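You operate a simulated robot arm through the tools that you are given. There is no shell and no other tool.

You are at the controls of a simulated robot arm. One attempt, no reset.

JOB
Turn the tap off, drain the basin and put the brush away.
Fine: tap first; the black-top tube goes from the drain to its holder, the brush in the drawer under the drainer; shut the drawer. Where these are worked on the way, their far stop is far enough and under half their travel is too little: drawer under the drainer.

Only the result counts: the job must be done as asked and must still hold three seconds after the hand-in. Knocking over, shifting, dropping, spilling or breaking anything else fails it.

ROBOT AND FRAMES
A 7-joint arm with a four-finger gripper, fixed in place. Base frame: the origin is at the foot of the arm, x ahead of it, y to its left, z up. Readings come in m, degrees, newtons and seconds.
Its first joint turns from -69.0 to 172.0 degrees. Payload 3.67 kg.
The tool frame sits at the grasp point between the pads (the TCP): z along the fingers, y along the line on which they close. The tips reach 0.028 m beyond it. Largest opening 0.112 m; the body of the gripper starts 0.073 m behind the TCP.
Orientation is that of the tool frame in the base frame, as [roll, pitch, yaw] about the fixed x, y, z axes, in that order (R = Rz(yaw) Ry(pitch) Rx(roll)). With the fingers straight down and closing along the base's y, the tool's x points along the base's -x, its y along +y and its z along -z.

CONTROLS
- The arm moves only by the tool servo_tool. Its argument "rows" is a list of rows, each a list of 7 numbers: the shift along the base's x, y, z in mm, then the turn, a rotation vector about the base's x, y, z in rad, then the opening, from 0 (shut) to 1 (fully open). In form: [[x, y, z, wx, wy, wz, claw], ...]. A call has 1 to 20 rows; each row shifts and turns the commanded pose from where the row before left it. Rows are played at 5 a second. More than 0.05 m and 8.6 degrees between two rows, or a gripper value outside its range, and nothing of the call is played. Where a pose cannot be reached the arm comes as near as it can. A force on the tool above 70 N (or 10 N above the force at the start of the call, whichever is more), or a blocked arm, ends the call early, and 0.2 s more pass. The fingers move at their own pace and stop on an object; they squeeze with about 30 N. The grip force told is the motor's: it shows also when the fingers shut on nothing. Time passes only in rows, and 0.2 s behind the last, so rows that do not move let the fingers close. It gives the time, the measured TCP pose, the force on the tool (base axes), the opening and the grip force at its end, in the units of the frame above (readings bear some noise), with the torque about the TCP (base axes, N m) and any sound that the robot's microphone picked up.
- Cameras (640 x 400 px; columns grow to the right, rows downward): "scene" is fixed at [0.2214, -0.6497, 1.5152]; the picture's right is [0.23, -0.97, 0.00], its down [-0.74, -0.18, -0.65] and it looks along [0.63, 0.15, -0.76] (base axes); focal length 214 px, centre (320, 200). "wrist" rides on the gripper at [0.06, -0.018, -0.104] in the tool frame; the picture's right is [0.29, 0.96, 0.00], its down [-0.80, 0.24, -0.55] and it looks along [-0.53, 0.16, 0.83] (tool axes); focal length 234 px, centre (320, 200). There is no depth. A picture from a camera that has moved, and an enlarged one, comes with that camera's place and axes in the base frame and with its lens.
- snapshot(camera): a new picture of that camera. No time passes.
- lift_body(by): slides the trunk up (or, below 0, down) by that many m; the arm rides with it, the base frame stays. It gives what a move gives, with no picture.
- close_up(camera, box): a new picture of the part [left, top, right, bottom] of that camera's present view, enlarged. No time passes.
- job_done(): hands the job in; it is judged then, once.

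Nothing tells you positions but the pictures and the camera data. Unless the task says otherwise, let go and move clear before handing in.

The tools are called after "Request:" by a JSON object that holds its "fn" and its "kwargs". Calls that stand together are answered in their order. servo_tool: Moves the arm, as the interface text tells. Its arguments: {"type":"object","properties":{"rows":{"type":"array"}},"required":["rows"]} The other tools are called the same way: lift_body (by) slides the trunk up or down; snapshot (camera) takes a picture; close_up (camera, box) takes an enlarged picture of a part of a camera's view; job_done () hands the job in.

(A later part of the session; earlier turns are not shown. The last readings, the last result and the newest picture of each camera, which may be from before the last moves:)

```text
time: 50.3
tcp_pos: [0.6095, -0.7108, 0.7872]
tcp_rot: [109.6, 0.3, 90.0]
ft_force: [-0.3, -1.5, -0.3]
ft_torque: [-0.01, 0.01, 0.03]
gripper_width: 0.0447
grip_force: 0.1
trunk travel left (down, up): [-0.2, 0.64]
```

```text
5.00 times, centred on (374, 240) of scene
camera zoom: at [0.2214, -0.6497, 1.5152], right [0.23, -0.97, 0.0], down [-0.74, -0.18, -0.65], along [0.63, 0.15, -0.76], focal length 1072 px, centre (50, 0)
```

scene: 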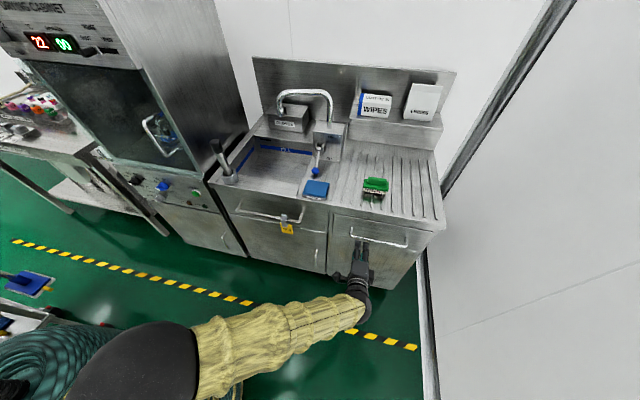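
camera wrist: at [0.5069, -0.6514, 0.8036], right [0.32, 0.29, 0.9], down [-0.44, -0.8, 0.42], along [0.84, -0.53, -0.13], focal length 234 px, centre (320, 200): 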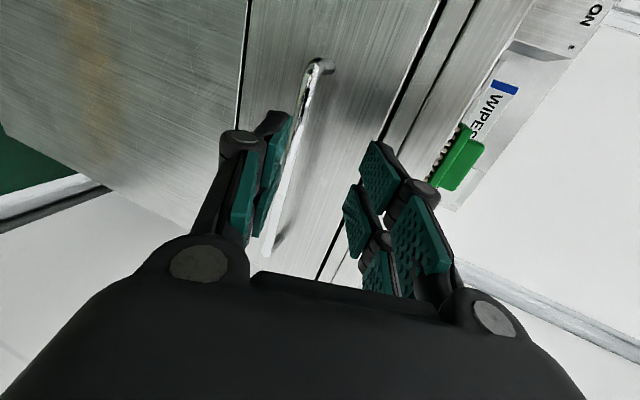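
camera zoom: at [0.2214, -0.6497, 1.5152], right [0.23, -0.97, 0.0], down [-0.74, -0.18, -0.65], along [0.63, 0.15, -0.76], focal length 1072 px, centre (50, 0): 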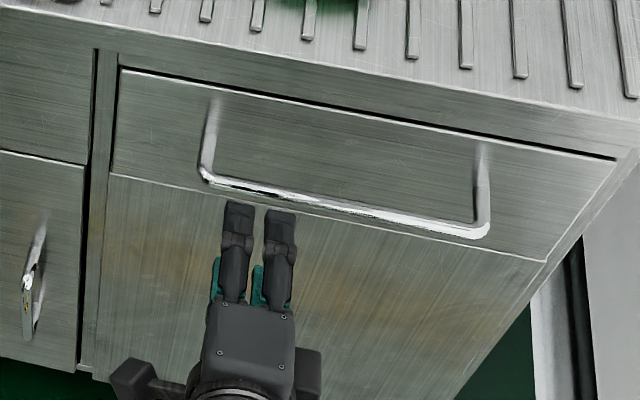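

The picture shows that each finger is a pair of prongs, which explains the width. The bar lies exactly between the upper and lower fingers' path. I'll advance around the bar and stop just short of the drawer front.

Request:
{"fn": "servo_tool", "kwargs": {"rows": [[17, -19, -25, 0, 0, 0, 0.4], [20, 0, -7.3, 0, 0, 0, 0.4], [20, 0, -7.3, 0, 0, 0, 0.4], [20, 0, -7.3, 0, 0, 0, 0.4], [20, 0, -7.3, 0, 0, 0, 0.4], [0, 0, 0, 0, 0, 0, 0.4]]}}

Request:
{"fn": "snapshot", "kwargs": {"camera": "wrist"}}

Request:
{"fn": "close_up", "kwargs": {"camera": "scene", "box": [310, 200, 438, 280]}}

```text
time: 51.7
tcp_pos: [0.7071, -0.7303, 0.7331]
tcp_rot: [109.8, 0.2, 90.0]
ft_force: [-0.1, -0.1, -0.1]
ft_torque: [-0.02, 0.01, -0.02]
gripper_width: 0.0448
grip_force: 0.0
trunk travel left (down, up): [-0.2, 0.64]
```

```text
taken
camera wrist: at [0.6041, -0.6711, 0.7505], right [0.32, 0.29, 0.9], down [-0.44, -0.8, 0.42], along [0.84, -0.53, -0.13], focal length 234 px, centre (320, 200)
```

wrist: 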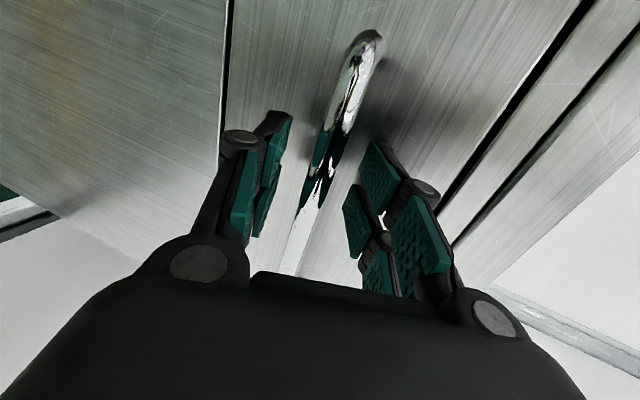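

```text
5.00 times, centred on (374, 240) of scene
camera zoom: at [0.2214, -0.6497, 1.5152], right [0.23, -0.97, 0.0], down [-0.74, -0.18, -0.65], along [0.63, 0.15, -0.76], focal length 1072 px, centre (50, 0)
```

zoom: 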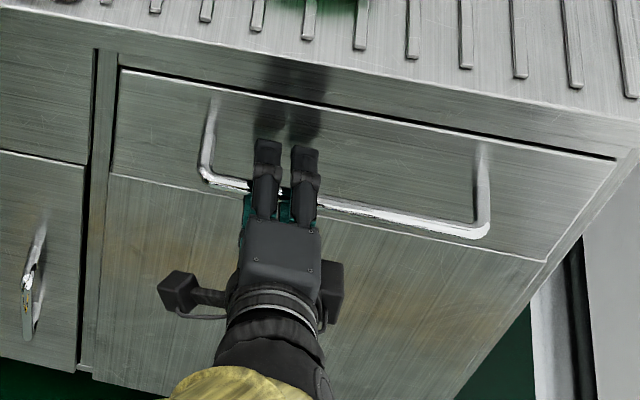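

The bar is between the two finger pairs and the forces are zero. I'll close the gripper on it.

Request:
{"fn": "servo_tool", "kwargs": {"rows": [[0, 0, 0, 0, 0, 0, 0.25], [0, 0, 0, 0, 0, 0, 0.1], [0, 0, 0, 0, 0, 0, 0], [0, 0, 0, 0, 0, 0, 0]]}}

Request:
{"fn": "snapshot", "kwargs": {"camera": "wrist"}}

```text
time: 52.7
tcp_pos: [0.7079, -0.7286, 0.7311]
tcp_rot: [109.9, 0.1, 90.0]
ft_force: [-5.5, 5.9, -10.6]
ft_torque: [0.44, 0.04, -0.42]
gripper_width: 0.0131
grip_force: 44.8
trunk travel left (down, up): [-0.2, 0.64]
```

```text
taken
camera wrist: at [0.6038, -0.6713, 0.7492], right [0.33, 0.29, 0.9], down [-0.44, -0.8, 0.42], along [0.84, -0.53, -0.13], focal length 234 px, centre (320, 200)
```

wrist: 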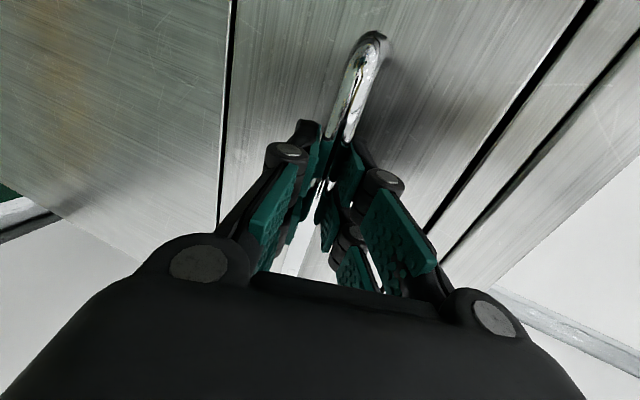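

The bar is gripped at 13 mm. Now I'll pull the drawer straight towards the robot.

Request:
{"fn": "servo_tool", "kwargs": {"rows": [[-10, 0, -1.5, 0, 0, 0, 0], [-20, 0, 0, 0, 0, 0, 0], [-25, 0, 0, 0, 0, 0, 0], [-25, 0, 0, 0, 0, 0, 0], [-25, 0, 0, 0, 0, 0, 0], [-25, 0, 0, 0, 0, 0, 0]]}}

Request:
{"fn": "snapshot", "kwargs": {"camera": "wrist"}}

Request:
{"fn": "snapshot", "kwargs": {"camera": "scene"}}

```text
time: 54.1
tcp_pos: [0.5754, -0.7305, 0.7315]
tcp_rot: [109.7, 0.2, 89.8]
ft_force: [-2.2, -10.5, 11.6]
ft_torque: [0.27, 0.0, -1.45]
gripper_width: 0.0128
grip_force: 45.3
trunk travel left (down, up): [-0.2, 0.64]
```

```text
taken
camera wrist: at [0.4723, -0.6709, 0.7486], right [0.32, 0.29, 0.9], down [-0.44, -0.79, 0.42], along [0.84, -0.53, -0.13], focal length 234 px, centre (320, 200)
```

wrist: 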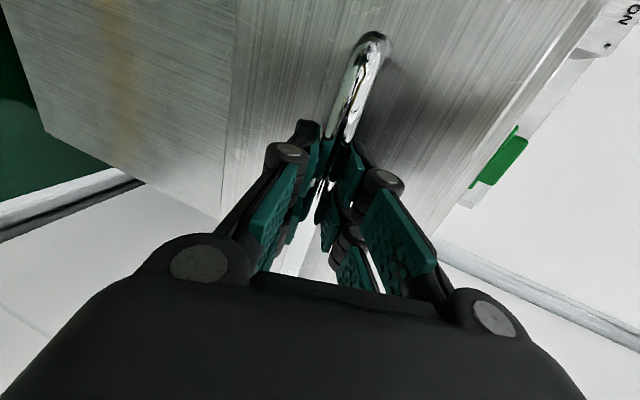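

```text
taken
```

scene: 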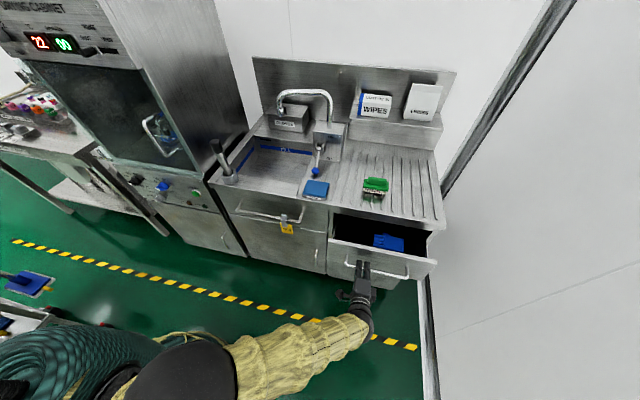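

The drawer is coming out smoothly, 0.13 m so far, and there is a blue item inside. I'll keep pulling towards the stop.

Request:
{"fn": "servo_tool", "kwargs": {"rows": [[-25, 0, 0, 0, 0, 0, 0], [-25, 0, 0, 0, 0, 0, 0], [-25, 0, 0, 0, 0, 0, 0], [-25, 0, 0, 0, 0, 0, 0], [0, 0, 0, 0, 0, 0, 0]]}}

Request:
{"fn": "snapshot", "kwargs": {"camera": "scene"}}

```text
time: 55.3
tcp_pos: [0.4749, -0.731, 0.7312]
tcp_rot: [109.7, 0.1, 89.8]
ft_force: [-1.1, -28.7, 17.3]
ft_torque: [0.48, -0.04, -1.01]
gripper_width: 0.0128
grip_force: 44.9
trunk travel left (down, up): [-0.2, 0.64]
```

```text
taken
```

scene: 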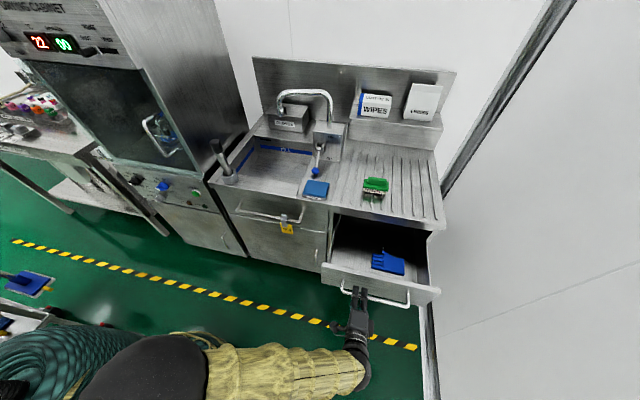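

The sideways force (-y, 29 N) shows that the drawer's axis is slightly skewed. I'll relax by 2 mm in -y, and a little up, then continue pulling.

Request:
{"fn": "servo_tool", "kwargs": {"rows": [[-3, -1.5, 1, 0, 0, 0, 0], [-3, -1, 1, 0, 0, 0, 0], [0, 0, 0, 0, 0, 0, 0]]}}

```text
time: 56.1
tcp_pos: [0.4719, -0.7307, 0.7314]
tcp_rot: [109.7, 0.0, 90.3]
ft_force: [1.7, 6.3, -1.4]
ft_torque: [0.89, 0.05, 0.73]
gripper_width: 0.013
grip_force: 44.7
trunk travel left (down, up): [-0.2, 0.64]
```

The forces are relieved. Continuing to pull in smaller steps.

Request:
{"fn": "servo_tool", "kwargs": {"rows": [[-15, 0, 0, 0, 0, 0, 0], [-15, 0, 0, 0, 0, 0, 0], [-15, 0, 0, 0, 0, 0, 0], [-15, 0, 0, 0, 0, 0, 0], [0, 0, 0, 0, 0, 0, 0]]}}

Request:
{"fn": "snapshot", "kwargs": {"camera": "scene"}}

```text
time: 57.3
tcp_pos: [0.413, -0.7299, 0.7312]
tcp_rot: [109.9, 0.0, 89.9]
ft_force: [0.3, 31.9, -28.5]
ft_torque: [1.42, 0.08, -0.27]
gripper_width: 0.013
grip_force: 45.2
trunk travel left (down, up): [-0.2, 0.64]
```

```text
taken
```

scene: 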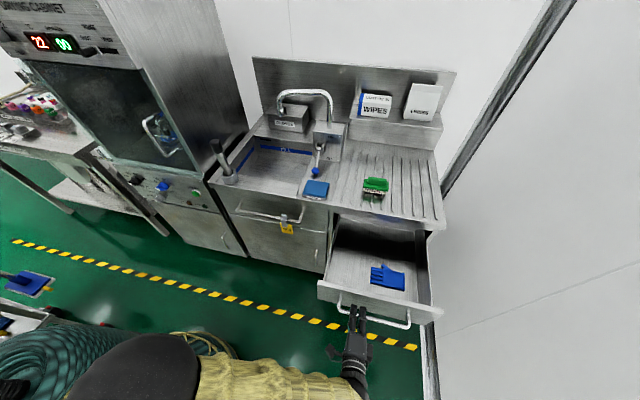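

The drawer is 0.3 m out, with no stop felt yet in x. I'll relax the y and z strain and continue carefully.

Request:
{"fn": "servo_tool", "kwargs": {"rows": [[0, 1.1, -1.5, 0, 0, 0, 0], [0, 1.0, -1.5, 0, 0, 0, 0], [-12, 0, 0, 0, 0, 0, 0], [-12, 0, 0, 0, 0, 0, 0], [0, 0, 0, 0, 0, 0, 0]]}}

Request:
{"fn": "snapshot", "kwargs": {"camera": "scene"}}

Request:
{"fn": "snapshot", "kwargs": {"camera": "wrist"}}

```text
time: 58.6
tcp_pos: [0.3893, -0.7292, 0.7379]
tcp_rot: [108.8, 0.6, 90.1]
ft_force: [26.6, 13.1, 20.2]
ft_torque: [2.41, -0.67, 0.7]
gripper_width: 0.0141
grip_force: 44.7
trunk travel left (down, up): [-0.2, 0.64]
stopped in row 5: the force on the tool passed its limit at 77 N (the readings are from after the stop); the commanded pose is now the measured one
```

```text
taken
```

scene: 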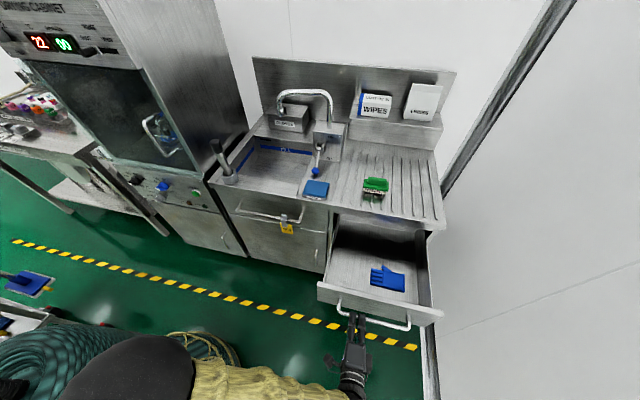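

```text
taken
camera wrist: at [0.2845, -0.6712, 0.7533], right [0.31, 0.3, 0.9], down [-0.45, -0.79, 0.41], along [0.84, -0.53, -0.11], focal length 234 px, centre (320, 200)
```

wrist: 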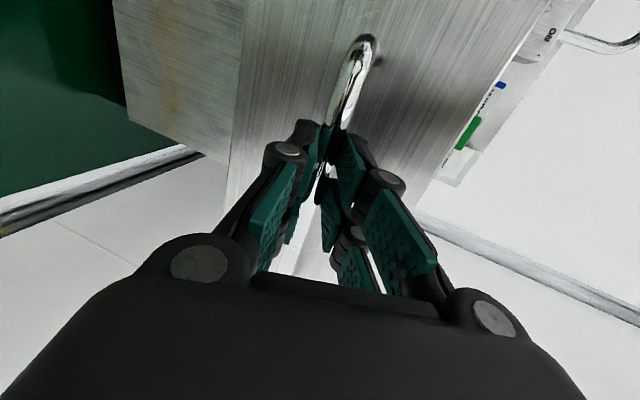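

The drawer has hit its far stop with about 0.3 m of travel. I'll release the bar and back away along the tool axis.

Request:
{"fn": "servo_tool", "kwargs": {"rows": [[2, 0, -1, 0, 0, 0, 0.1], [0, 0, 0, 0, 0, 0, 0.25], [0, 0, 0, 0, 0, 0, 0.45], [0, 0, 0, 0, 0, 0, 0.45]]}}

Request:
{"fn": "snapshot", "kwargs": {"camera": "wrist"}}

Request:
{"fn": "close_up", "kwargs": {"camera": "scene", "box": [300, 210, 460, 310]}}

```text
time: 59.6
tcp_pos: [0.3871, -0.7331, 0.7326]
tcp_rot: [109.2, 0.5, 89.8]
ft_force: [-0.2, -0.3, -0.2]
ft_torque: [0.0, -0.02, 0.02]
gripper_width: 0.0504
grip_force: 0.1
trunk travel left (down, up): [-0.2, 0.64]
```

```text
taken
camera wrist: at [0.2841, -0.6732, 0.7494], right [0.32, 0.29, 0.9], down [-0.45, -0.79, 0.42], along [0.84, -0.53, -0.12], focal length 234 px, centre (320, 200)
```

wrist: 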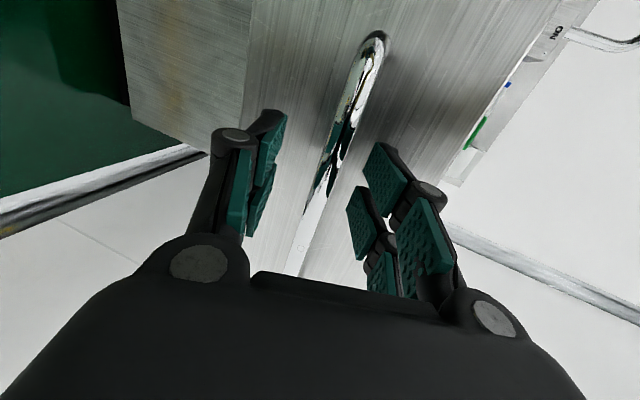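

```text
4.00 times, centred on (380, 260) of scene
camera zoom: at [0.2214, -0.6497, 1.5152], right [0.23, -0.97, 0.0], down [-0.74, -0.18, -0.65], along [0.63, 0.15, -0.76], focal length 858 px, centre (80, -40)
```

zoom: 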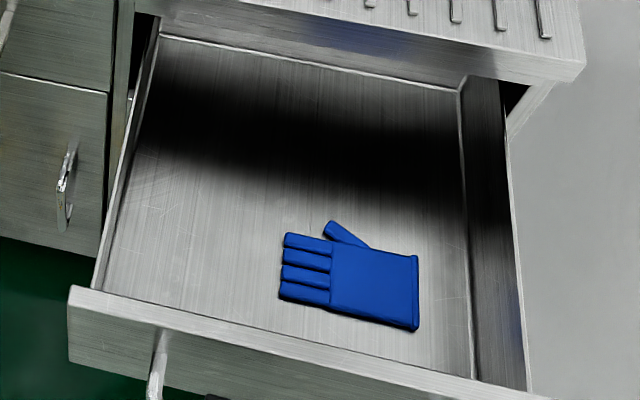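

Inside the drawer there is a blue glove at the right front, so I'll aim the brush at the free space on the left. Now I'll back off the bar and rise.

Request:
{"fn": "servo_tool", "kwargs": {"rows": [[-20, 0, 6, 0, 0, 0, 0.45], [-20, 0, 6, 0, 0, 0, 0.45], [-20, 0, 6, 0, 0, 0, 0.45], [-15, 0, 10, 0, 0, 0, 0.45], [0, 0, 40, 0, 0, 0, 0.45], [0, 0, 40, 0, 0, 0, 0.45], [0, 0, 40, 0, 0, 0, 0.45], [0, 0, 0, 0, 0, 0, 0.45]]}}

Request:
{"fn": "snapshot", "kwargs": {"camera": "wrist"}}

Request:
{"fn": "snapshot", "kwargs": {"camera": "scene"}}

```text
time: 61.4
tcp_pos: [0.3139, -0.7335, 0.8833]
tcp_rot: [109.1, 0.5, 89.9]
ft_force: [0.1, -0.1, -0.4]
ft_torque: [-0.02, 0.0, -0.03]
gripper_width: 0.0503
grip_force: 0.1
trunk travel left (down, up): [-0.2, 0.64]
```

```text
taken
camera wrist: at [0.2102, -0.6741, 0.8989], right [0.32, 0.29, 0.9], down [-0.45, -0.79, 0.42], along [0.84, -0.53, -0.12], focal length 234 px, centre (320, 200)
```

wrist: 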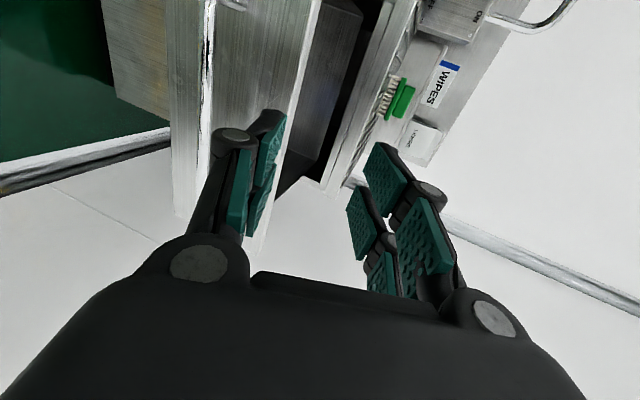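

```text
taken
```

scene: 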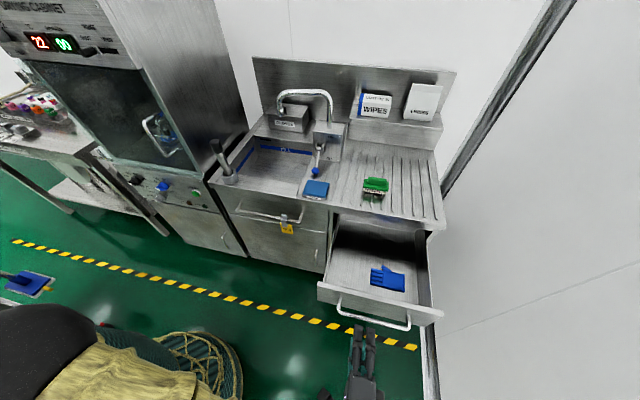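

The hand is clear of the drawer. I'll zoom in on the drawer and brush to plan the pick and place.

Request:
{"fn": "close_up", "kwargs": {"camera": "scene", "box": [305, 205, 465, 335]}}

Request:
{"fn": "close_up", "kwargs": {"camera": "scene", "box": [345, 165, 409, 205]}}

Request:
{"fn": "close_up", "kwargs": {"camera": "wrist", "box": [340, 60, 460, 135]}}

```text
3.08 times, centred on (385, 270) of scene
camera zoom: at [0.2214, -0.6497, 1.5152], right [0.23, -0.97, 0.0], down [-0.74, -0.18, -0.65], along [0.63, 0.15, -0.76], focal length 660 px, centre (120, -15)
```

zoom: 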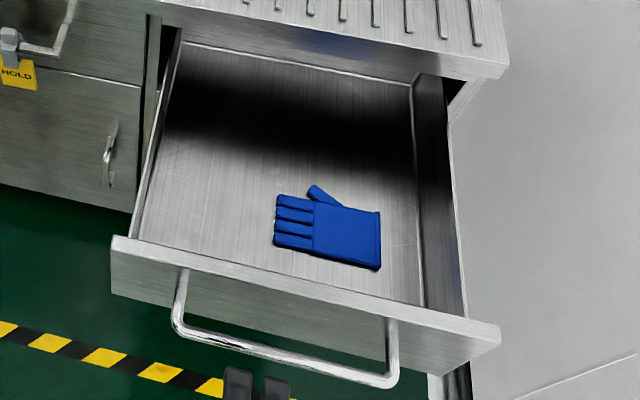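

```text
10.00 times, centred on (377, 185) of scene
camera zoom: at [0.2214, -0.6497, 1.5152], right [0.23, -0.97, 0.0], down [-0.74, -0.18, -0.65], along [0.63, 0.15, -0.76], focal length 2145 px, centre (-250, 350)
```

zoom: 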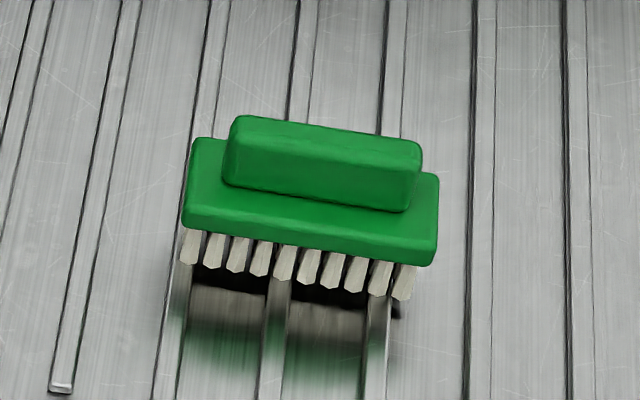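

```text
5.33 times, centred on (400, 98) of wrist
camera zoom: at [0.2102, -0.6741, 0.8989], right [0.32, 0.29, 0.9], down [-0.45, -0.79, 0.42], along [0.84, -0.53, -0.12], focal length 1249 px, centre (-107, 747)
```

zoom: 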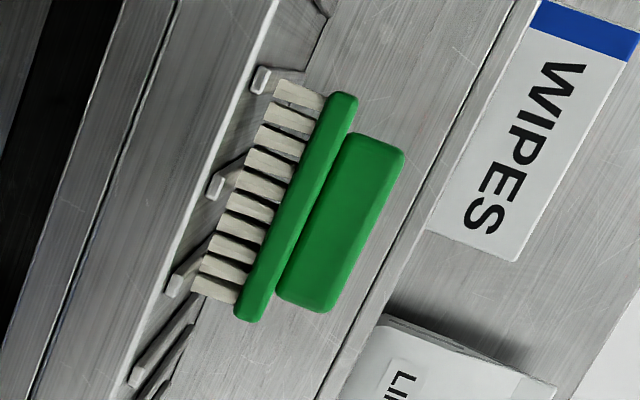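

The drawer geometry is clear: front at x≈0.467, free floor on the left between y≈-0.60 and -0.77. The brush's handle ridge is at about x 0.853–0.870, y -0.693 to -0.765, z 0.902–0.929, and it lies along y. I'll roll the hand back so the fingers close along y, moving forward and up over the drawer as I do.

Request:
{"fn": "servo_tool", "kwargs": {"rows": [[10, 0, 15, -0.135, 0, 0.0467, 0.6], [20, 0, 10, -0.135, 0, 0.0467, 0.7], [22, 0, 8, -0.135, 0, 0.0467, 0.8], [22, 0, 8, -0.135, 0, 0.0467, 0.9], [22, 0, 8, -0.135, 0, 0.0467, 1], [22, 0, 8, -0.135, 0, 0.0467, 1], [22, 0, 8, -0.135, 0, 0.0467, 1], [22, 0, 8, -0.135, 0, 0.0467, 1], [22, 0, 8, -0.135, 0, 0.0467, 1], [22, 0, 8, -0.135, 0, 0.0467, 1], [22, 0, 8, -0.135, 0, 0.0467, 1], [0, 0, 0, 0, 0, 0, 1]]}}

Request:
{"fn": "snapshot", "kwargs": {"camera": "wrist"}}

Request:
{"fn": "snapshot", "kwargs": {"camera": "scene"}}

```text
time: 64.0
tcp_pos: [0.5414, -0.7327, 0.978]
tcp_rot: [-178.3, 71.1, -178.3]
ft_force: [-0.3, 0.3, -0.2]
ft_torque: [0.0, -0.02, -0.02]
gripper_width: 0.1121
grip_force: 0.0
trunk travel left (down, up): [-0.2, 0.64]
```

```text
taken
camera wrist: at [0.4245, -0.7507, 0.9552], right [-0.09, 0.95, -0.28], down [-0.27, 0.25, 0.93], along [0.96, 0.16, 0.23], focal length 234 px, centre (320, 200)
```

wrist: 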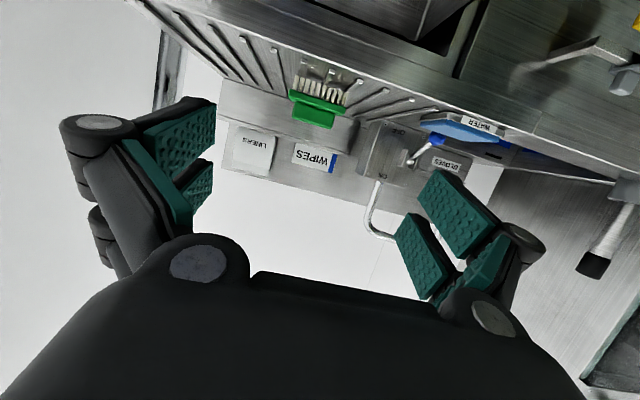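

```text
taken
```

scene: 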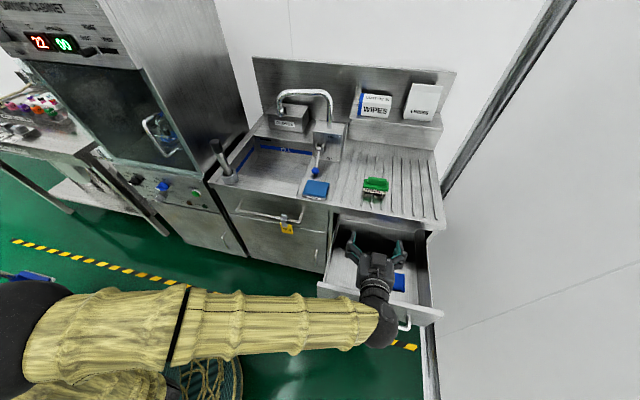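

The orientation is right. Now I'll reduce the tilt to roughly 48° from vertical while moving up and forward towards the brush, staying well above it.

Request:
{"fn": "servo_tool", "kwargs": {"rows": [[25, 1, 25, 0, 0.133, 0, 1], [25, 1, 25, 0, 0.133, 0, 1], [25, 1, 25, 0, 0.133, 0, 1], [30, 0, 0, 0, 0, 0, 1], [30, 0, 0, 0, 0, 0, 1], [0, 0, 0, 0, 0, 0, 1]]}}

Request:
{"fn": "snapshot", "kwargs": {"camera": "wrist"}}

Request:
{"fn": "snapshot", "kwargs": {"camera": "scene"}}

```text
time: 65.4
tcp_pos: [0.6768, -0.7311, 1.0538]
tcp_rot: [-179.4, 48.3, -179.3]
ft_force: [-0.1, 0.6, -0.5]
ft_torque: [-0.01, 0.01, -0.01]
gripper_width: 0.1117
grip_force: 0.1
trunk travel left (down, up): [-0.2, 0.64]
```

```text
taken
camera wrist: at [0.5591, -0.7501, 1.078], right [-0.2, 0.96, -0.22], down [0.11, 0.25, 0.96], along [0.97, 0.16, -0.16], focal length 234 px, centre (320, 200)
```

wrist: 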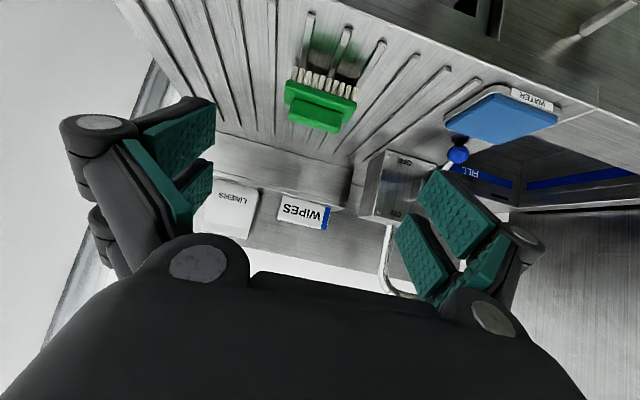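

```text
taken
```

scene: 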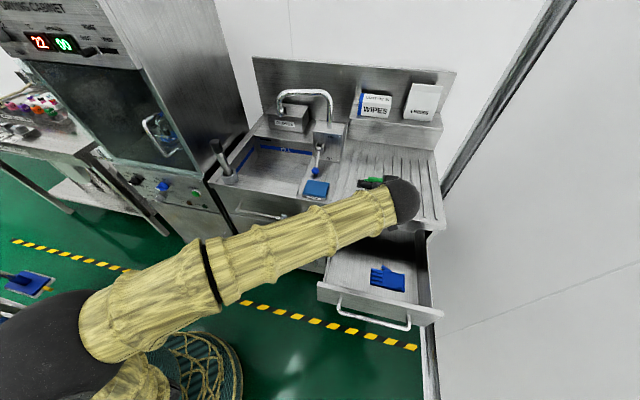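

Reach looks fine. I'll zoom on the brush from here to refine its position.

Request:
{"fn": "close_up", "kwargs": {"camera": "wrist", "box": [270, 60, 370, 140]}}

Request:
{"fn": "close_up", "kwargs": {"camera": "scene", "box": [330, 160, 426, 220]}}

```text
5.00 times, centred on (320, 100) of wrist
camera zoom: at [0.5591, -0.7501, 1.078], right [-0.2, 0.96, -0.22], down [0.11, 0.25, 0.96], along [0.97, 0.16, -0.16], focal length 1171 px, centre (320, 700)
```

zoom: 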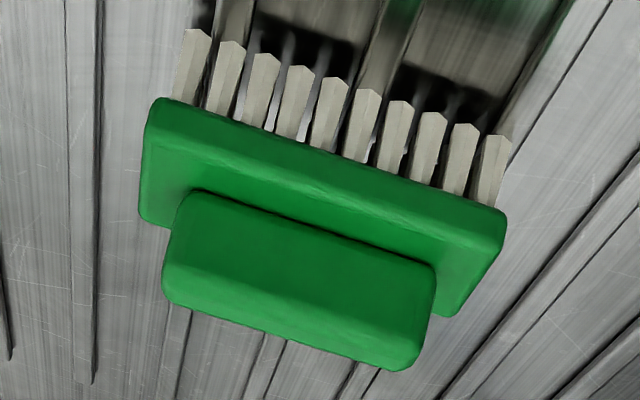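

```text
6.67 times, centred on (378, 190) of scene
camera zoom: at [0.2214, -0.6497, 1.5152], right [0.23, -0.97, 0.0], down [-0.74, -0.18, -0.65], along [0.63, 0.15, -0.76], focal length 1430 px, centre (-67, 267)
```

zoom: 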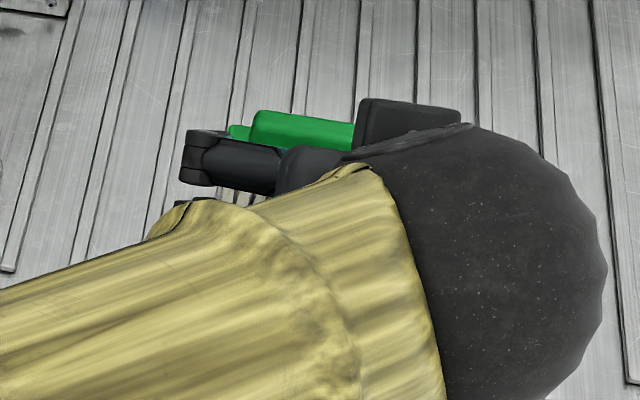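

The brush centre is at about (0.861, -0.731), with its handle spanning y -0.697 to -0.766. I'll move to a pre-grasp point 0.1 m back along the tool axis.

Request:
{"fn": "servo_tool", "kwargs": {"rows": [[35, 0, -13, 0, 0, 0, 1], [35, 0, -13, 0, 0, 0, 1], [35, 0, -13, 0, 0, 0, 1], [0, 0, 0, 0, 0, 0, 1]]}}

Request:
{"fn": "snapshot", "kwargs": {"camera": "wrist"}}

Request:
{"fn": "close_up", "kwargs": {"camera": "wrist", "box": [250, 50, 390, 150]}}

Request:
{"fn": "snapshot", "kwargs": {"camera": "scene"}}

```text
time: 66.4
tcp_pos: [0.7823, -0.7317, 1.0145]
tcp_rot: [-179.4, 48.3, -179.3]
ft_force: [0.9, -0.6, -0.1]
ft_torque: [0.02, 0.0, 0.0]
gripper_width: 0.1122
grip_force: 0.0
trunk travel left (down, up): [-0.2, 0.64]
```

```text
taken
camera wrist: at [0.6656, -0.7501, 1.039], right [-0.2, 0.96, -0.22], down [0.12, 0.25, 0.96], along [0.97, 0.16, -0.16], focal length 234 px, centre (320, 200)
```

wrist: 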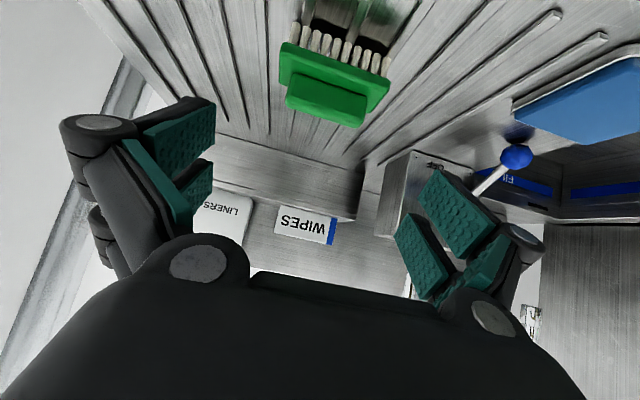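

```text
4.00 times, centred on (320, 100) of wrist
camera zoom: at [0.6656, -0.7501, 1.039], right [-0.2, 0.96, -0.22], down [0.12, 0.25, 0.96], along [0.97, 0.16, -0.16], focal length 937 px, centre (320, 600)
```

zoom: 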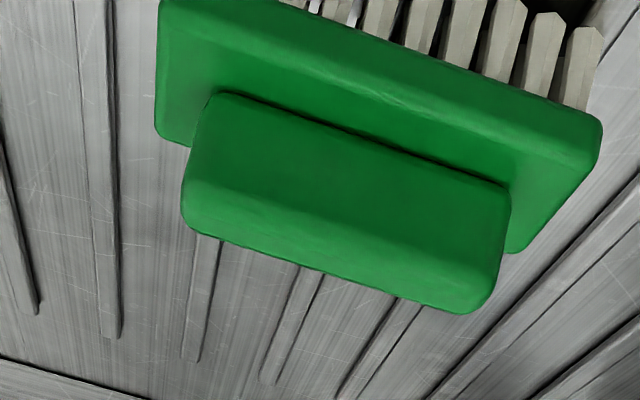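

```text
taken
```

scene: 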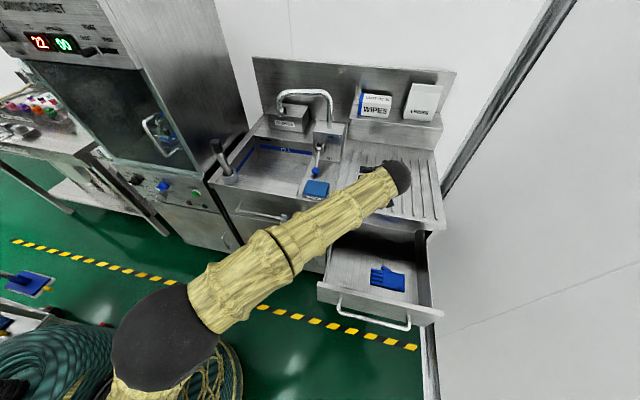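

The handle centre is confirmed near (0.862, -0.7315, 0.917), with the block top at about 0.903. I'll advance along the tool axis so the open fingers straddle the handle.

Request:
{"fn": "servo_tool", "kwargs": {"rows": [[19, 0, -16, 0, 0, 0, 1], [19, 0, -16, 0, 0, 0, 1], [19, 0, -16, 0, 0, 0, 1], [0, 0, 0, 0, 0, 0, 1]]}}

Request:
{"fn": "snapshot", "kwargs": {"camera": "wrist"}}

Request:
{"fn": "close_up", "kwargs": {"camera": "scene", "box": [330, 140, 426, 200]}}

```text
time: 67.4
tcp_pos: [0.8393, -0.7282, 0.9676]
tcp_rot: [-179.4, 48.4, -179.2]
ft_force: [0.3, -0.5, 0.7]
ft_torque: [0.02, 0.0, -0.03]
gripper_width: 0.1121
grip_force: 0.0
trunk travel left (down, up): [-0.2, 0.64]
```

```text
taken
camera wrist: at [0.7219, -0.7484, 0.9915], right [-0.2, 0.96, -0.22], down [0.11, 0.25, 0.96], along [0.97, 0.16, -0.16], focal length 234 px, centre (320, 200)
```

wrist: 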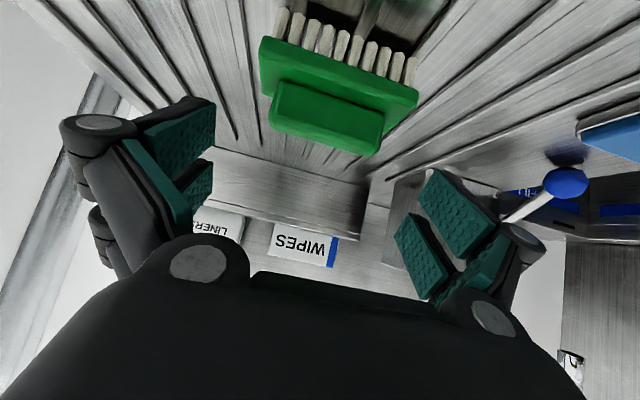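

```text
6.67 times, centred on (378, 170) of scene
camera zoom: at [0.2214, -0.6497, 1.5152], right [0.23, -0.97, 0.0], down [-0.74, -0.18, -0.65], along [0.63, 0.15, -0.76], focal length 1430 px, centre (-67, 400)
```

zoom: 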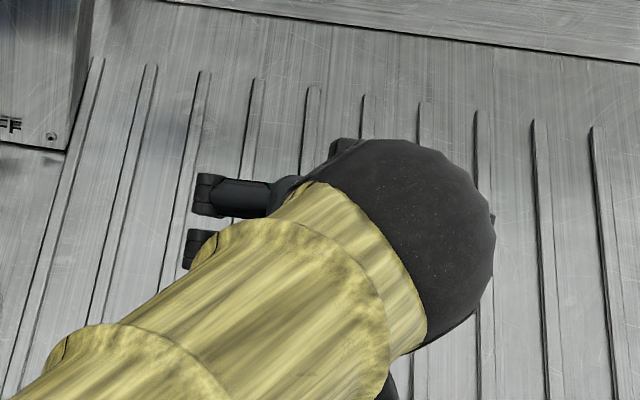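

The prediction matches the view. I'll take the last step to the grasp pose and check before closing.

Request:
{"fn": "servo_tool", "kwargs": {"rows": [[10, -2, -9, 0, 0, 0, 1], [9, -1.5, -8, 0, 0, 0, 1], [0, 0, 0, 0, 0, 0, 1]]}}

Request:
{"fn": "snapshot", "kwargs": {"camera": "wrist"}}

Request:
{"fn": "close_up", "kwargs": {"camera": "wrist", "box": [130, 60, 500, 290]}}

```text
time: 68.2
tcp_pos: [0.8571, -0.7333, 0.9513]
tcp_rot: [-179.5, 48.4, -179.5]
ft_force: [0.7, 0.5, -0.1]
ft_torque: [0.0, 0.02, -0.03]
gripper_width: 0.1122
grip_force: 0.1
trunk travel left (down, up): [-0.2, 0.64]
```

```text
taken
camera wrist: at [0.7407, -0.7525, 0.9742], right [-0.2, 0.96, -0.22], down [0.12, 0.25, 0.96], along [0.97, 0.16, -0.16], focal length 234 px, centre (320, 200)
```

wrist: 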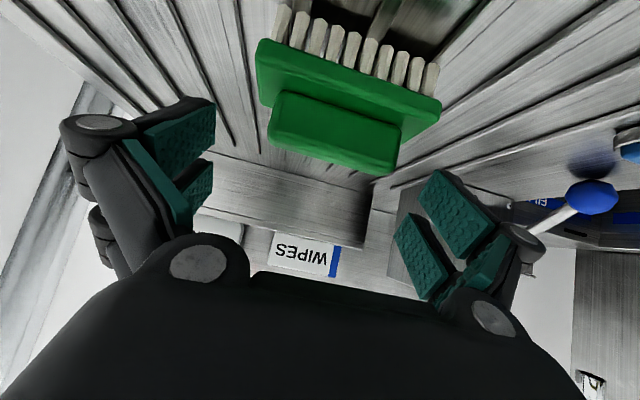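

```text
1.73 times, centred on (315, 175) of wrist
camera zoom: at [0.7407, -0.7525, 0.9742], right [-0.2, 0.96, -0.22], down [0.12, 0.25, 0.96], along [0.97, 0.16, -0.16], focal length 405 px, centre (329, 243)
```

zoom: 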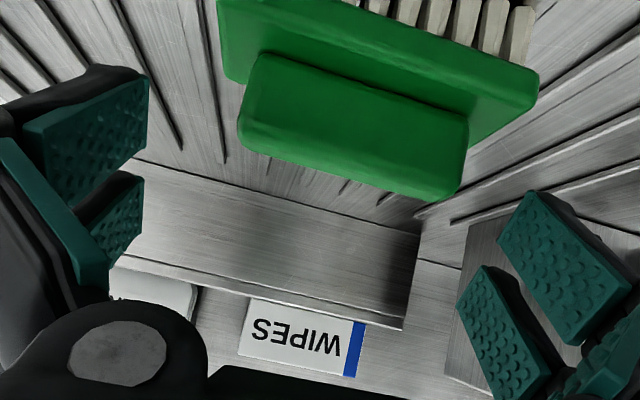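

The handle sits at the fingertip region. I'll go 4 mm deeper for more overlap, staying just above the block, and close gently in steps.

Request:
{"fn": "servo_tool", "kwargs": {"rows": [[1, 1.5, -4, 0, 0, 0, 1], [0, 0, 0, 0, 0, 0, 0.85], [0, 0, 0, 0, 0, 0, 0.72], [0, 0, 0, 0, 0, 0, 0.66], [0, 0, 0, 0, 0, 0, 0.66]]}}

Request:
{"fn": "snapshot", "kwargs": {"camera": "wrist"}}

Request:
{"fn": "close_up", "kwargs": {"camera": "wrist", "box": [170, 60, 480, 255]}}

```text
time: 69.4
tcp_pos: [0.8586, -0.7327, 0.9473]
tcp_rot: [-179.5, 48.3, -179.5]
ft_force: [0.4, 0.2, 1.2]
ft_torque: [0.07, 0.01, 0.01]
gripper_width: 0.0749
grip_force: 17.9
trunk travel left (down, up): [-0.2, 0.64]
```

```text
taken
camera wrist: at [0.7416, -0.7515, 0.9701], right [-0.2, 0.96, -0.22], down [0.12, 0.25, 0.96], along [0.97, 0.16, -0.16], focal length 234 px, centre (320, 200)
```

wrist: 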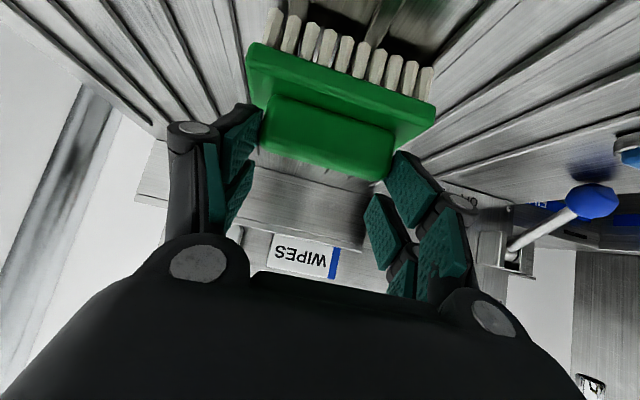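

```text
2.05 times, centred on (325, 158) of wrist
camera zoom: at [0.7416, -0.7515, 0.9701], right [-0.2, 0.96, -0.22], down [0.12, 0.25, 0.96], along [0.97, 0.16, -0.16], focal length 480 px, centre (310, 287)
```

zoom: 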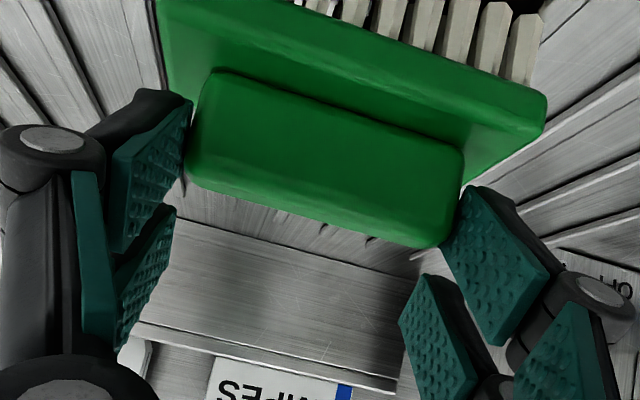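

The fingers have met the handle ends at 75 mm. For a more secure hold I'll re-open slightly, go 3 mm deeper and close firmly.

Request:
{"fn": "servo_tool", "kwargs": {"rows": [[0, 0, 0, 0, 0, 0, 0.74], [1, 0, -3, 0, 0, 0, 0.74], [0, 0, 0, 0, 0, 0, 0.6], [0, 0, 0, 0, 0, 0, 0.5], [0, 0, 0, 0, 0, 0, 0.4], [0, 0, 0, 0, 0, 0, 0.4]]}}

Request:
{"fn": "snapshot", "kwargs": {"camera": "wrist"}}

Request:
{"fn": "close_up", "kwargs": {"camera": "wrist", "box": [170, 60, 480, 255]}}

```text
time: 70.8
tcp_pos: [0.8602, -0.7309, 0.9436]
tcp_rot: [-179.5, 48.3, -179.4]
ft_force: [0.5, -0.4, -0.6]
ft_torque: [0.0, -0.02, -0.02]
gripper_width: 0.0741
grip_force: 29.8
trunk travel left (down, up): [-0.2, 0.64]
```

```text
taken
camera wrist: at [0.7426, -0.7512, 0.9671], right [-0.2, 0.96, -0.22], down [0.12, 0.25, 0.96], along [0.97, 0.16, -0.16], focal length 234 px, centre (320, 200)
```

wrist: 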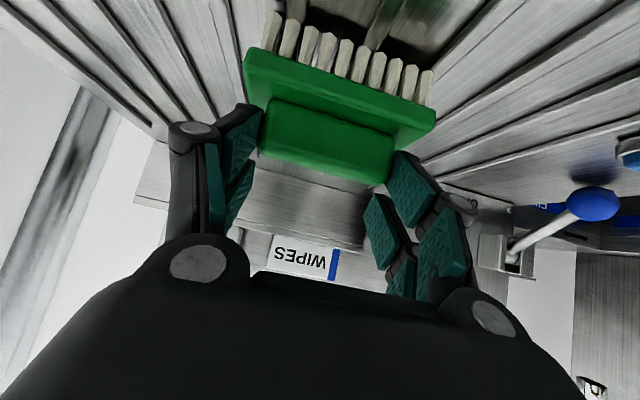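

```text
2.05 times, centred on (325, 158) of wrist
camera zoom: at [0.7426, -0.7512, 0.9671], right [-0.2, 0.96, -0.22], down [0.12, 0.25, 0.96], along [0.97, 0.16, -0.16], focal length 480 px, centre (310, 287)
```

zoom: 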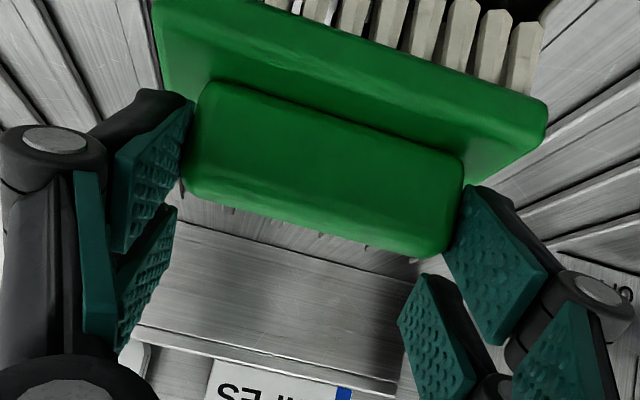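

It is now gripped at 74 mm with 30 N. I'll lift a little and check that the brush comes along.

Request:
{"fn": "servo_tool", "kwargs": {"rows": [[0, 0, 6, 0, 0, 0, 0.4], [0, 0, 10, 0, 0, 0, 0.4], [0, 0, 14, 0, 0, 0, 0.4], [0, 0, 0, 0, 0, 0, 0.4]]}}

Request:
{"fn": "snapshot", "kwargs": {"camera": "wrist"}}

Request:
{"fn": "snapshot", "kwargs": {"camera": "scene"}}

```text
time: 71.8
tcp_pos: [0.8601, -0.7313, 0.9725]
tcp_rot: [-179.6, 48.3, -179.3]
ft_force: [-0.3, 1.0, -0.9]
ft_torque: [0.0, -0.02, -0.01]
gripper_width: 0.0743
grip_force: 30.0
trunk travel left (down, up): [-0.2, 0.64]
```

```text
taken
camera wrist: at [0.7426, -0.7506, 0.9967], right [-0.2, 0.96, -0.22], down [0.12, 0.25, 0.96], along [0.97, 0.16, -0.16], focal length 234 px, centre (320, 200)
```

wrist: 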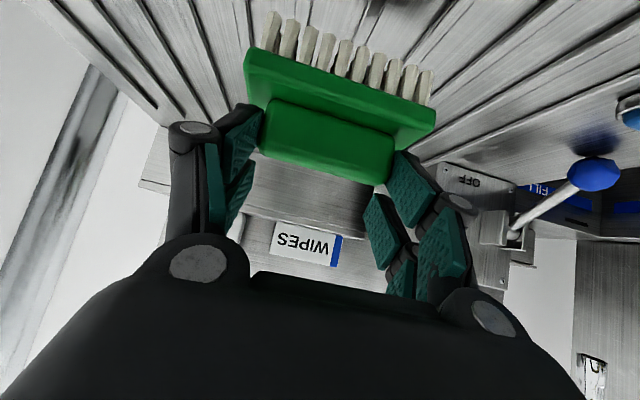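

```text
taken
```

scene: 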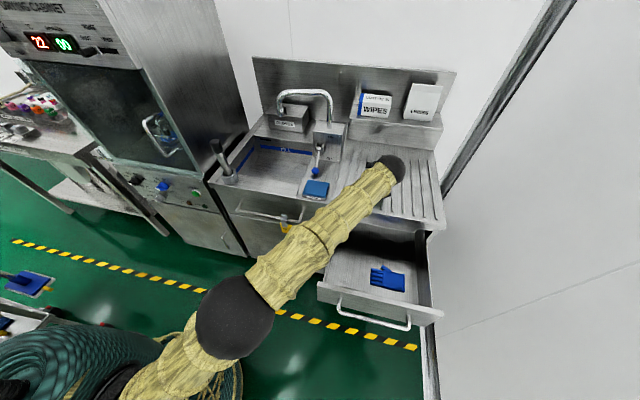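

The brush is held and off the drainer. I'll lift it higher and carry it back over the open drawer.

Request:
{"fn": "servo_tool", "kwargs": {"rows": [[0, 0, 25, 0, 0, 0, 0.4], [0, 0, 30, 0, 0, 0, 0.4], [-20, 4, 5, 0, 0, 0, 0.4], [-30, 6, 0, 0, 0, 0, 0.4], [-35, 6, 0, 0, 0, 0, 0.4], [-35, 6, 0, 0, 0, 0, 0.4], [-35, 6, 0, 0, 0, 0, 0.4], [-25, 5, 0, 0, 0, 0, 0.4], [-12, 3, 0, 0, 0, 0, 0.4], [0, 0, 0, 0, 0, 0, 0.4]]}}

Request:
{"fn": "snapshot", "kwargs": {"camera": "wrist"}}

Request:
{"fn": "snapshot", "kwargs": {"camera": "scene"}}

```text
time: 74.0
tcp_pos: [0.6662, -0.6957, 1.0338]
tcp_rot: [-179.5, 48.3, -179.3]
ft_force: [-0.7, -0.5, -1.2]
ft_torque: [0.02, -0.01, 0.01]
gripper_width: 0.0744
grip_force: 30.1
trunk travel left (down, up): [-0.2, 0.64]
```

```text
taken
camera wrist: at [0.5494, -0.7154, 1.0577], right [-0.2, 0.96, -0.22], down [0.12, 0.25, 0.96], along [0.97, 0.16, -0.16], focal length 234 px, centre (320, 200)
```

wrist: 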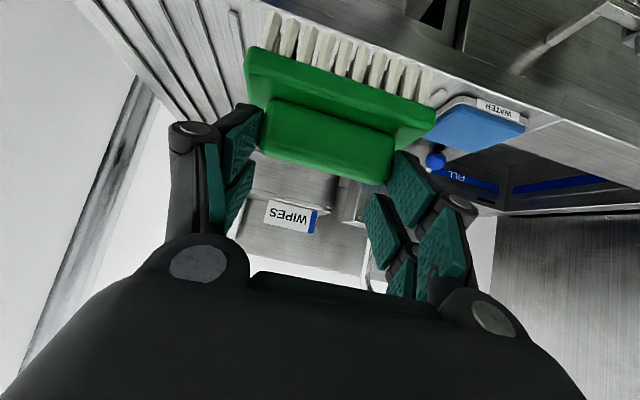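

```text
taken
```

scene: 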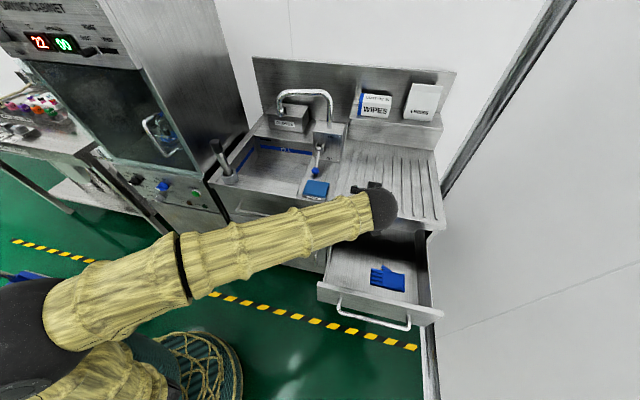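

The brush is above the open drawer's left-back area. I'll lower it, first partway, and check the clearances.

Request:
{"fn": "servo_tool", "kwargs": {"rows": [[0, 0, -30, 0, 0, 0, 0.4], [0, 0, -35, 0, 0, 0, 0.4], [0, 0, -35, 0, 0, 0, 0.4], [0, 0, -35, 0, 0, 0, 0.4], [0, 0, -35, 0, 0, 0, 0.4], [0, 0, -30, 0, 0, 0, 0.4], [0, 0, 0, 0, 0, 0, 0.4]]}}

Request:
{"fn": "snapshot", "kwargs": {"camera": "wrist"}}

Request:
{"fn": "snapshot", "kwargs": {"camera": "scene"}}

Request:
{"fn": "close_up", "kwargs": {"camera": "scene", "box": [300, 190, 460, 290]}}

```text
time: 75.6
tcp_pos: [0.67, -0.6965, 0.834]
tcp_rot: [-179.3, 48.3, -179.3]
ft_force: [-0.5, 1.0, -0.3]
ft_torque: [0.03, 0.01, 0.02]
gripper_width: 0.0744
grip_force: 30.2
trunk travel left (down, up): [-0.2, 0.64]
```

```text
taken
camera wrist: at [0.5522, -0.7155, 0.8583], right [-0.2, 0.96, -0.22], down [0.12, 0.25, 0.96], along [0.97, 0.16, -0.16], focal length 234 px, centre (320, 200)
```

wrist: 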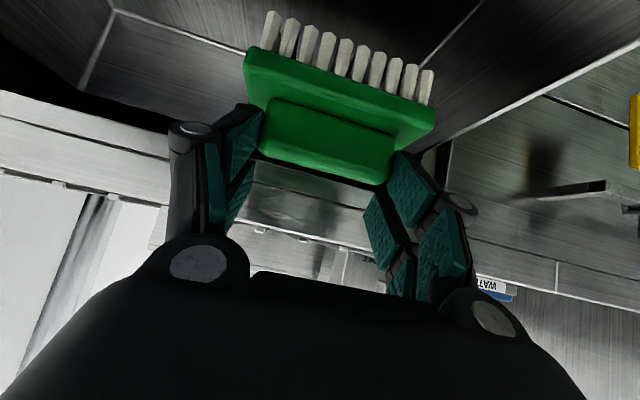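

```text
taken
```

scene: 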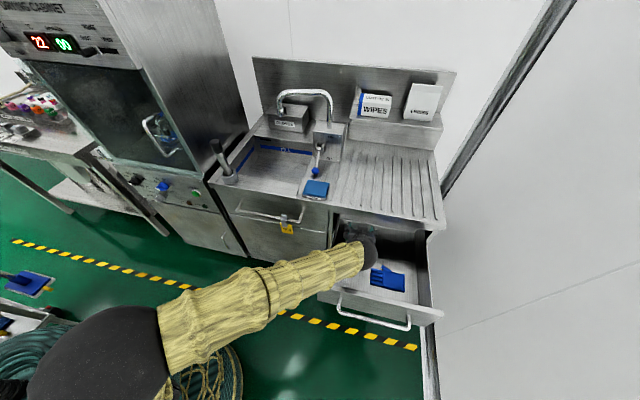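

```text
4.00 times, centred on (380, 240) of scene
camera zoom: at [0.2214, -0.6497, 1.5152], right [0.23, -0.97, 0.0], down [-0.74, -0.18, -0.65], along [0.63, 0.15, -0.76], focal length 858 px, centre (80, 40)
```

zoom: 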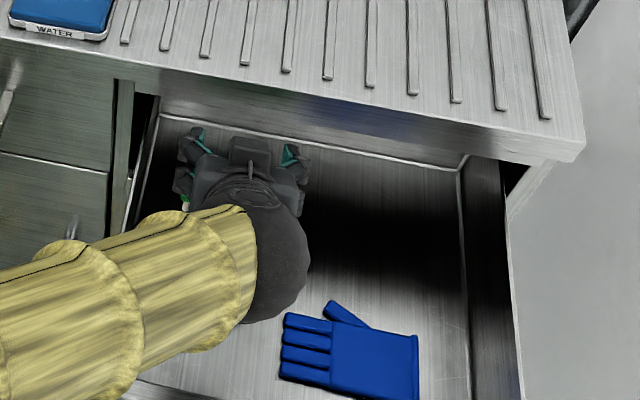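

The clearances are good: the left finger is well inside the drawer wall and the glove is untouched. I'll lower further towards the floor, watching the force.

Request:
{"fn": "servo_tool", "kwargs": {"rows": [[0, 0, -25, 0, 0, 0, 0.4], [0, 0, -25, 0, 0, 0, 0.4], [0, 0, -20, 0, 0, 0, 0.4], [0, 0, -10, 0, 0, 0, 0.4], [0, 0, 0, 0, 0, 0, 0.4]]}}

Request:
{"fn": "snapshot", "kwargs": {"camera": "wrist"}}

Request:
{"fn": "close_up", "kwargs": {"camera": "scene", "box": [300, 190, 460, 290]}}

```text
time: 76.8
tcp_pos: [0.6683, -0.6956, 0.7529]
tcp_rot: [-179.5, 48.4, -179.4]
ft_force: [0.6, 0.8, -0.5]
ft_torque: [0.02, 0.02, -0.01]
gripper_width: 0.0742
grip_force: 30.5
trunk travel left (down, up): [-0.2, 0.64]
```

```text
taken
camera wrist: at [0.5514, -0.7152, 0.777], right [-0.2, 0.96, -0.22], down [0.12, 0.25, 0.96], along [0.97, 0.16, -0.16], focal length 234 px, centre (320, 200)
```

wrist: 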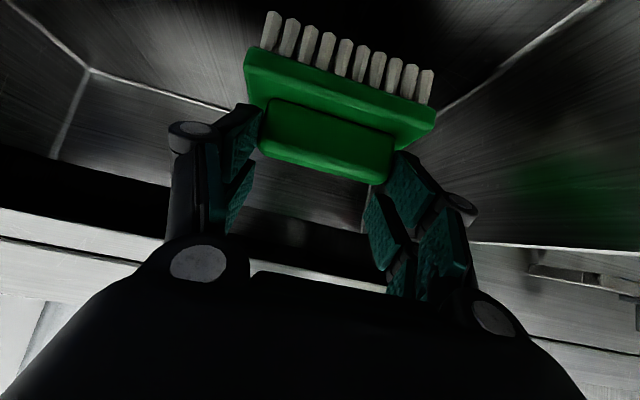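

```text
4.00 times, centred on (380, 240) of scene
camera zoom: at [0.2214, -0.6497, 1.5152], right [0.23, -0.97, 0.0], down [-0.74, -0.18, -0.65], along [0.63, 0.15, -0.76], focal length 858 px, centre (80, 40)
```

zoom: 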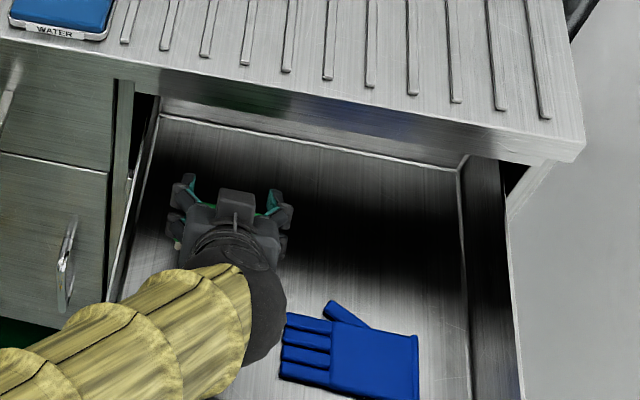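

No contact yet. I'll continue down in small steps until the bristles touch.

Request:
{"fn": "servo_tool", "kwargs": {"rows": [[0, 0, -6, 0, 0, 0, 0.4], [0, 0, -6, 0, 0, 0, 0.4], [0, 0, -5, 0, 0, 0, 0.4], [0, 0, -4, 0, 0, 0, 0.4], [0, 0, 0, 0, 0, 0, 0.4]]}}

```text
time: 78.0
tcp_pos: [0.6685, -0.6963, 0.732]
tcp_rot: [-179.6, 48.3, -179.4]
ft_force: [-0.3, 0.5, -0.8]
ft_torque: [-0.03, -0.01, -0.01]
gripper_width: 0.0743
grip_force: 30.0
trunk travel left (down, up): [-0.2, 0.64]
```

Request:
{"fn": "servo_tool", "kwargs": {"rows": [[0, 0, -4, 0, 0, 0, 0.4], [0, 0, -4, 0, 0, 0, 0.4], [0, 0, 0, 0, 0, 0, 0.4]]}}

Request:
{"fn": "snapshot", "kwargs": {"camera": "wrist"}}

Request:
{"fn": "close_up", "kwargs": {"camera": "scene", "box": [300, 190, 460, 330]}}

```text
time: 78.8
tcp_pos: [0.668, -0.6966, 0.726]
tcp_rot: [-179.3, 48.5, -179.4]
ft_force: [1.8, -5.7, 17.2]
ft_torque: [0.2, -0.07, -0.06]
gripper_width: 0.0747
grip_force: 29.9
trunk travel left (down, up): [-0.2, 0.64]
```

```text
taken
camera wrist: at [0.5507, -0.7152, 0.7499], right [-0.19, 0.96, -0.22], down [0.11, 0.25, 0.96], along [0.97, 0.16, -0.16], focal length 234 px, centre (320, 200)
```

wrist: 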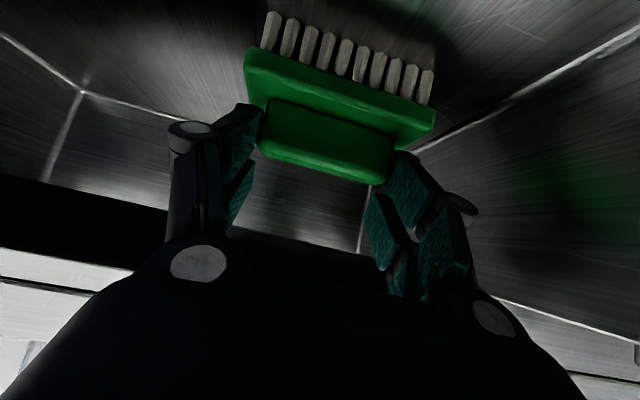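

```text
2.86 times, centred on (380, 260) of scene
camera zoom: at [0.2214, -0.6497, 1.5152], right [0.23, -0.97, 0.0], down [-0.74, -0.18, -0.65], along [0.63, 0.15, -0.76], focal length 613 px, centre (149, 29)
```

zoom: 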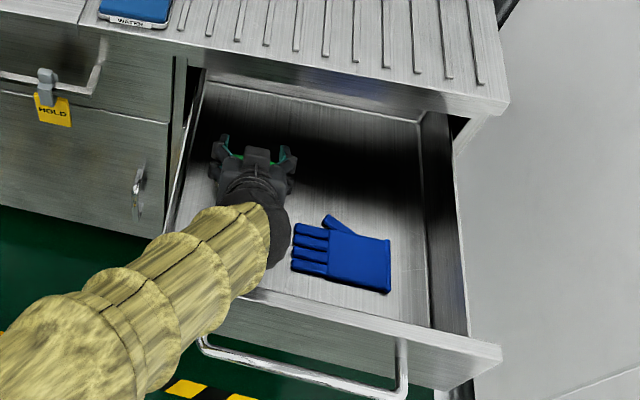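

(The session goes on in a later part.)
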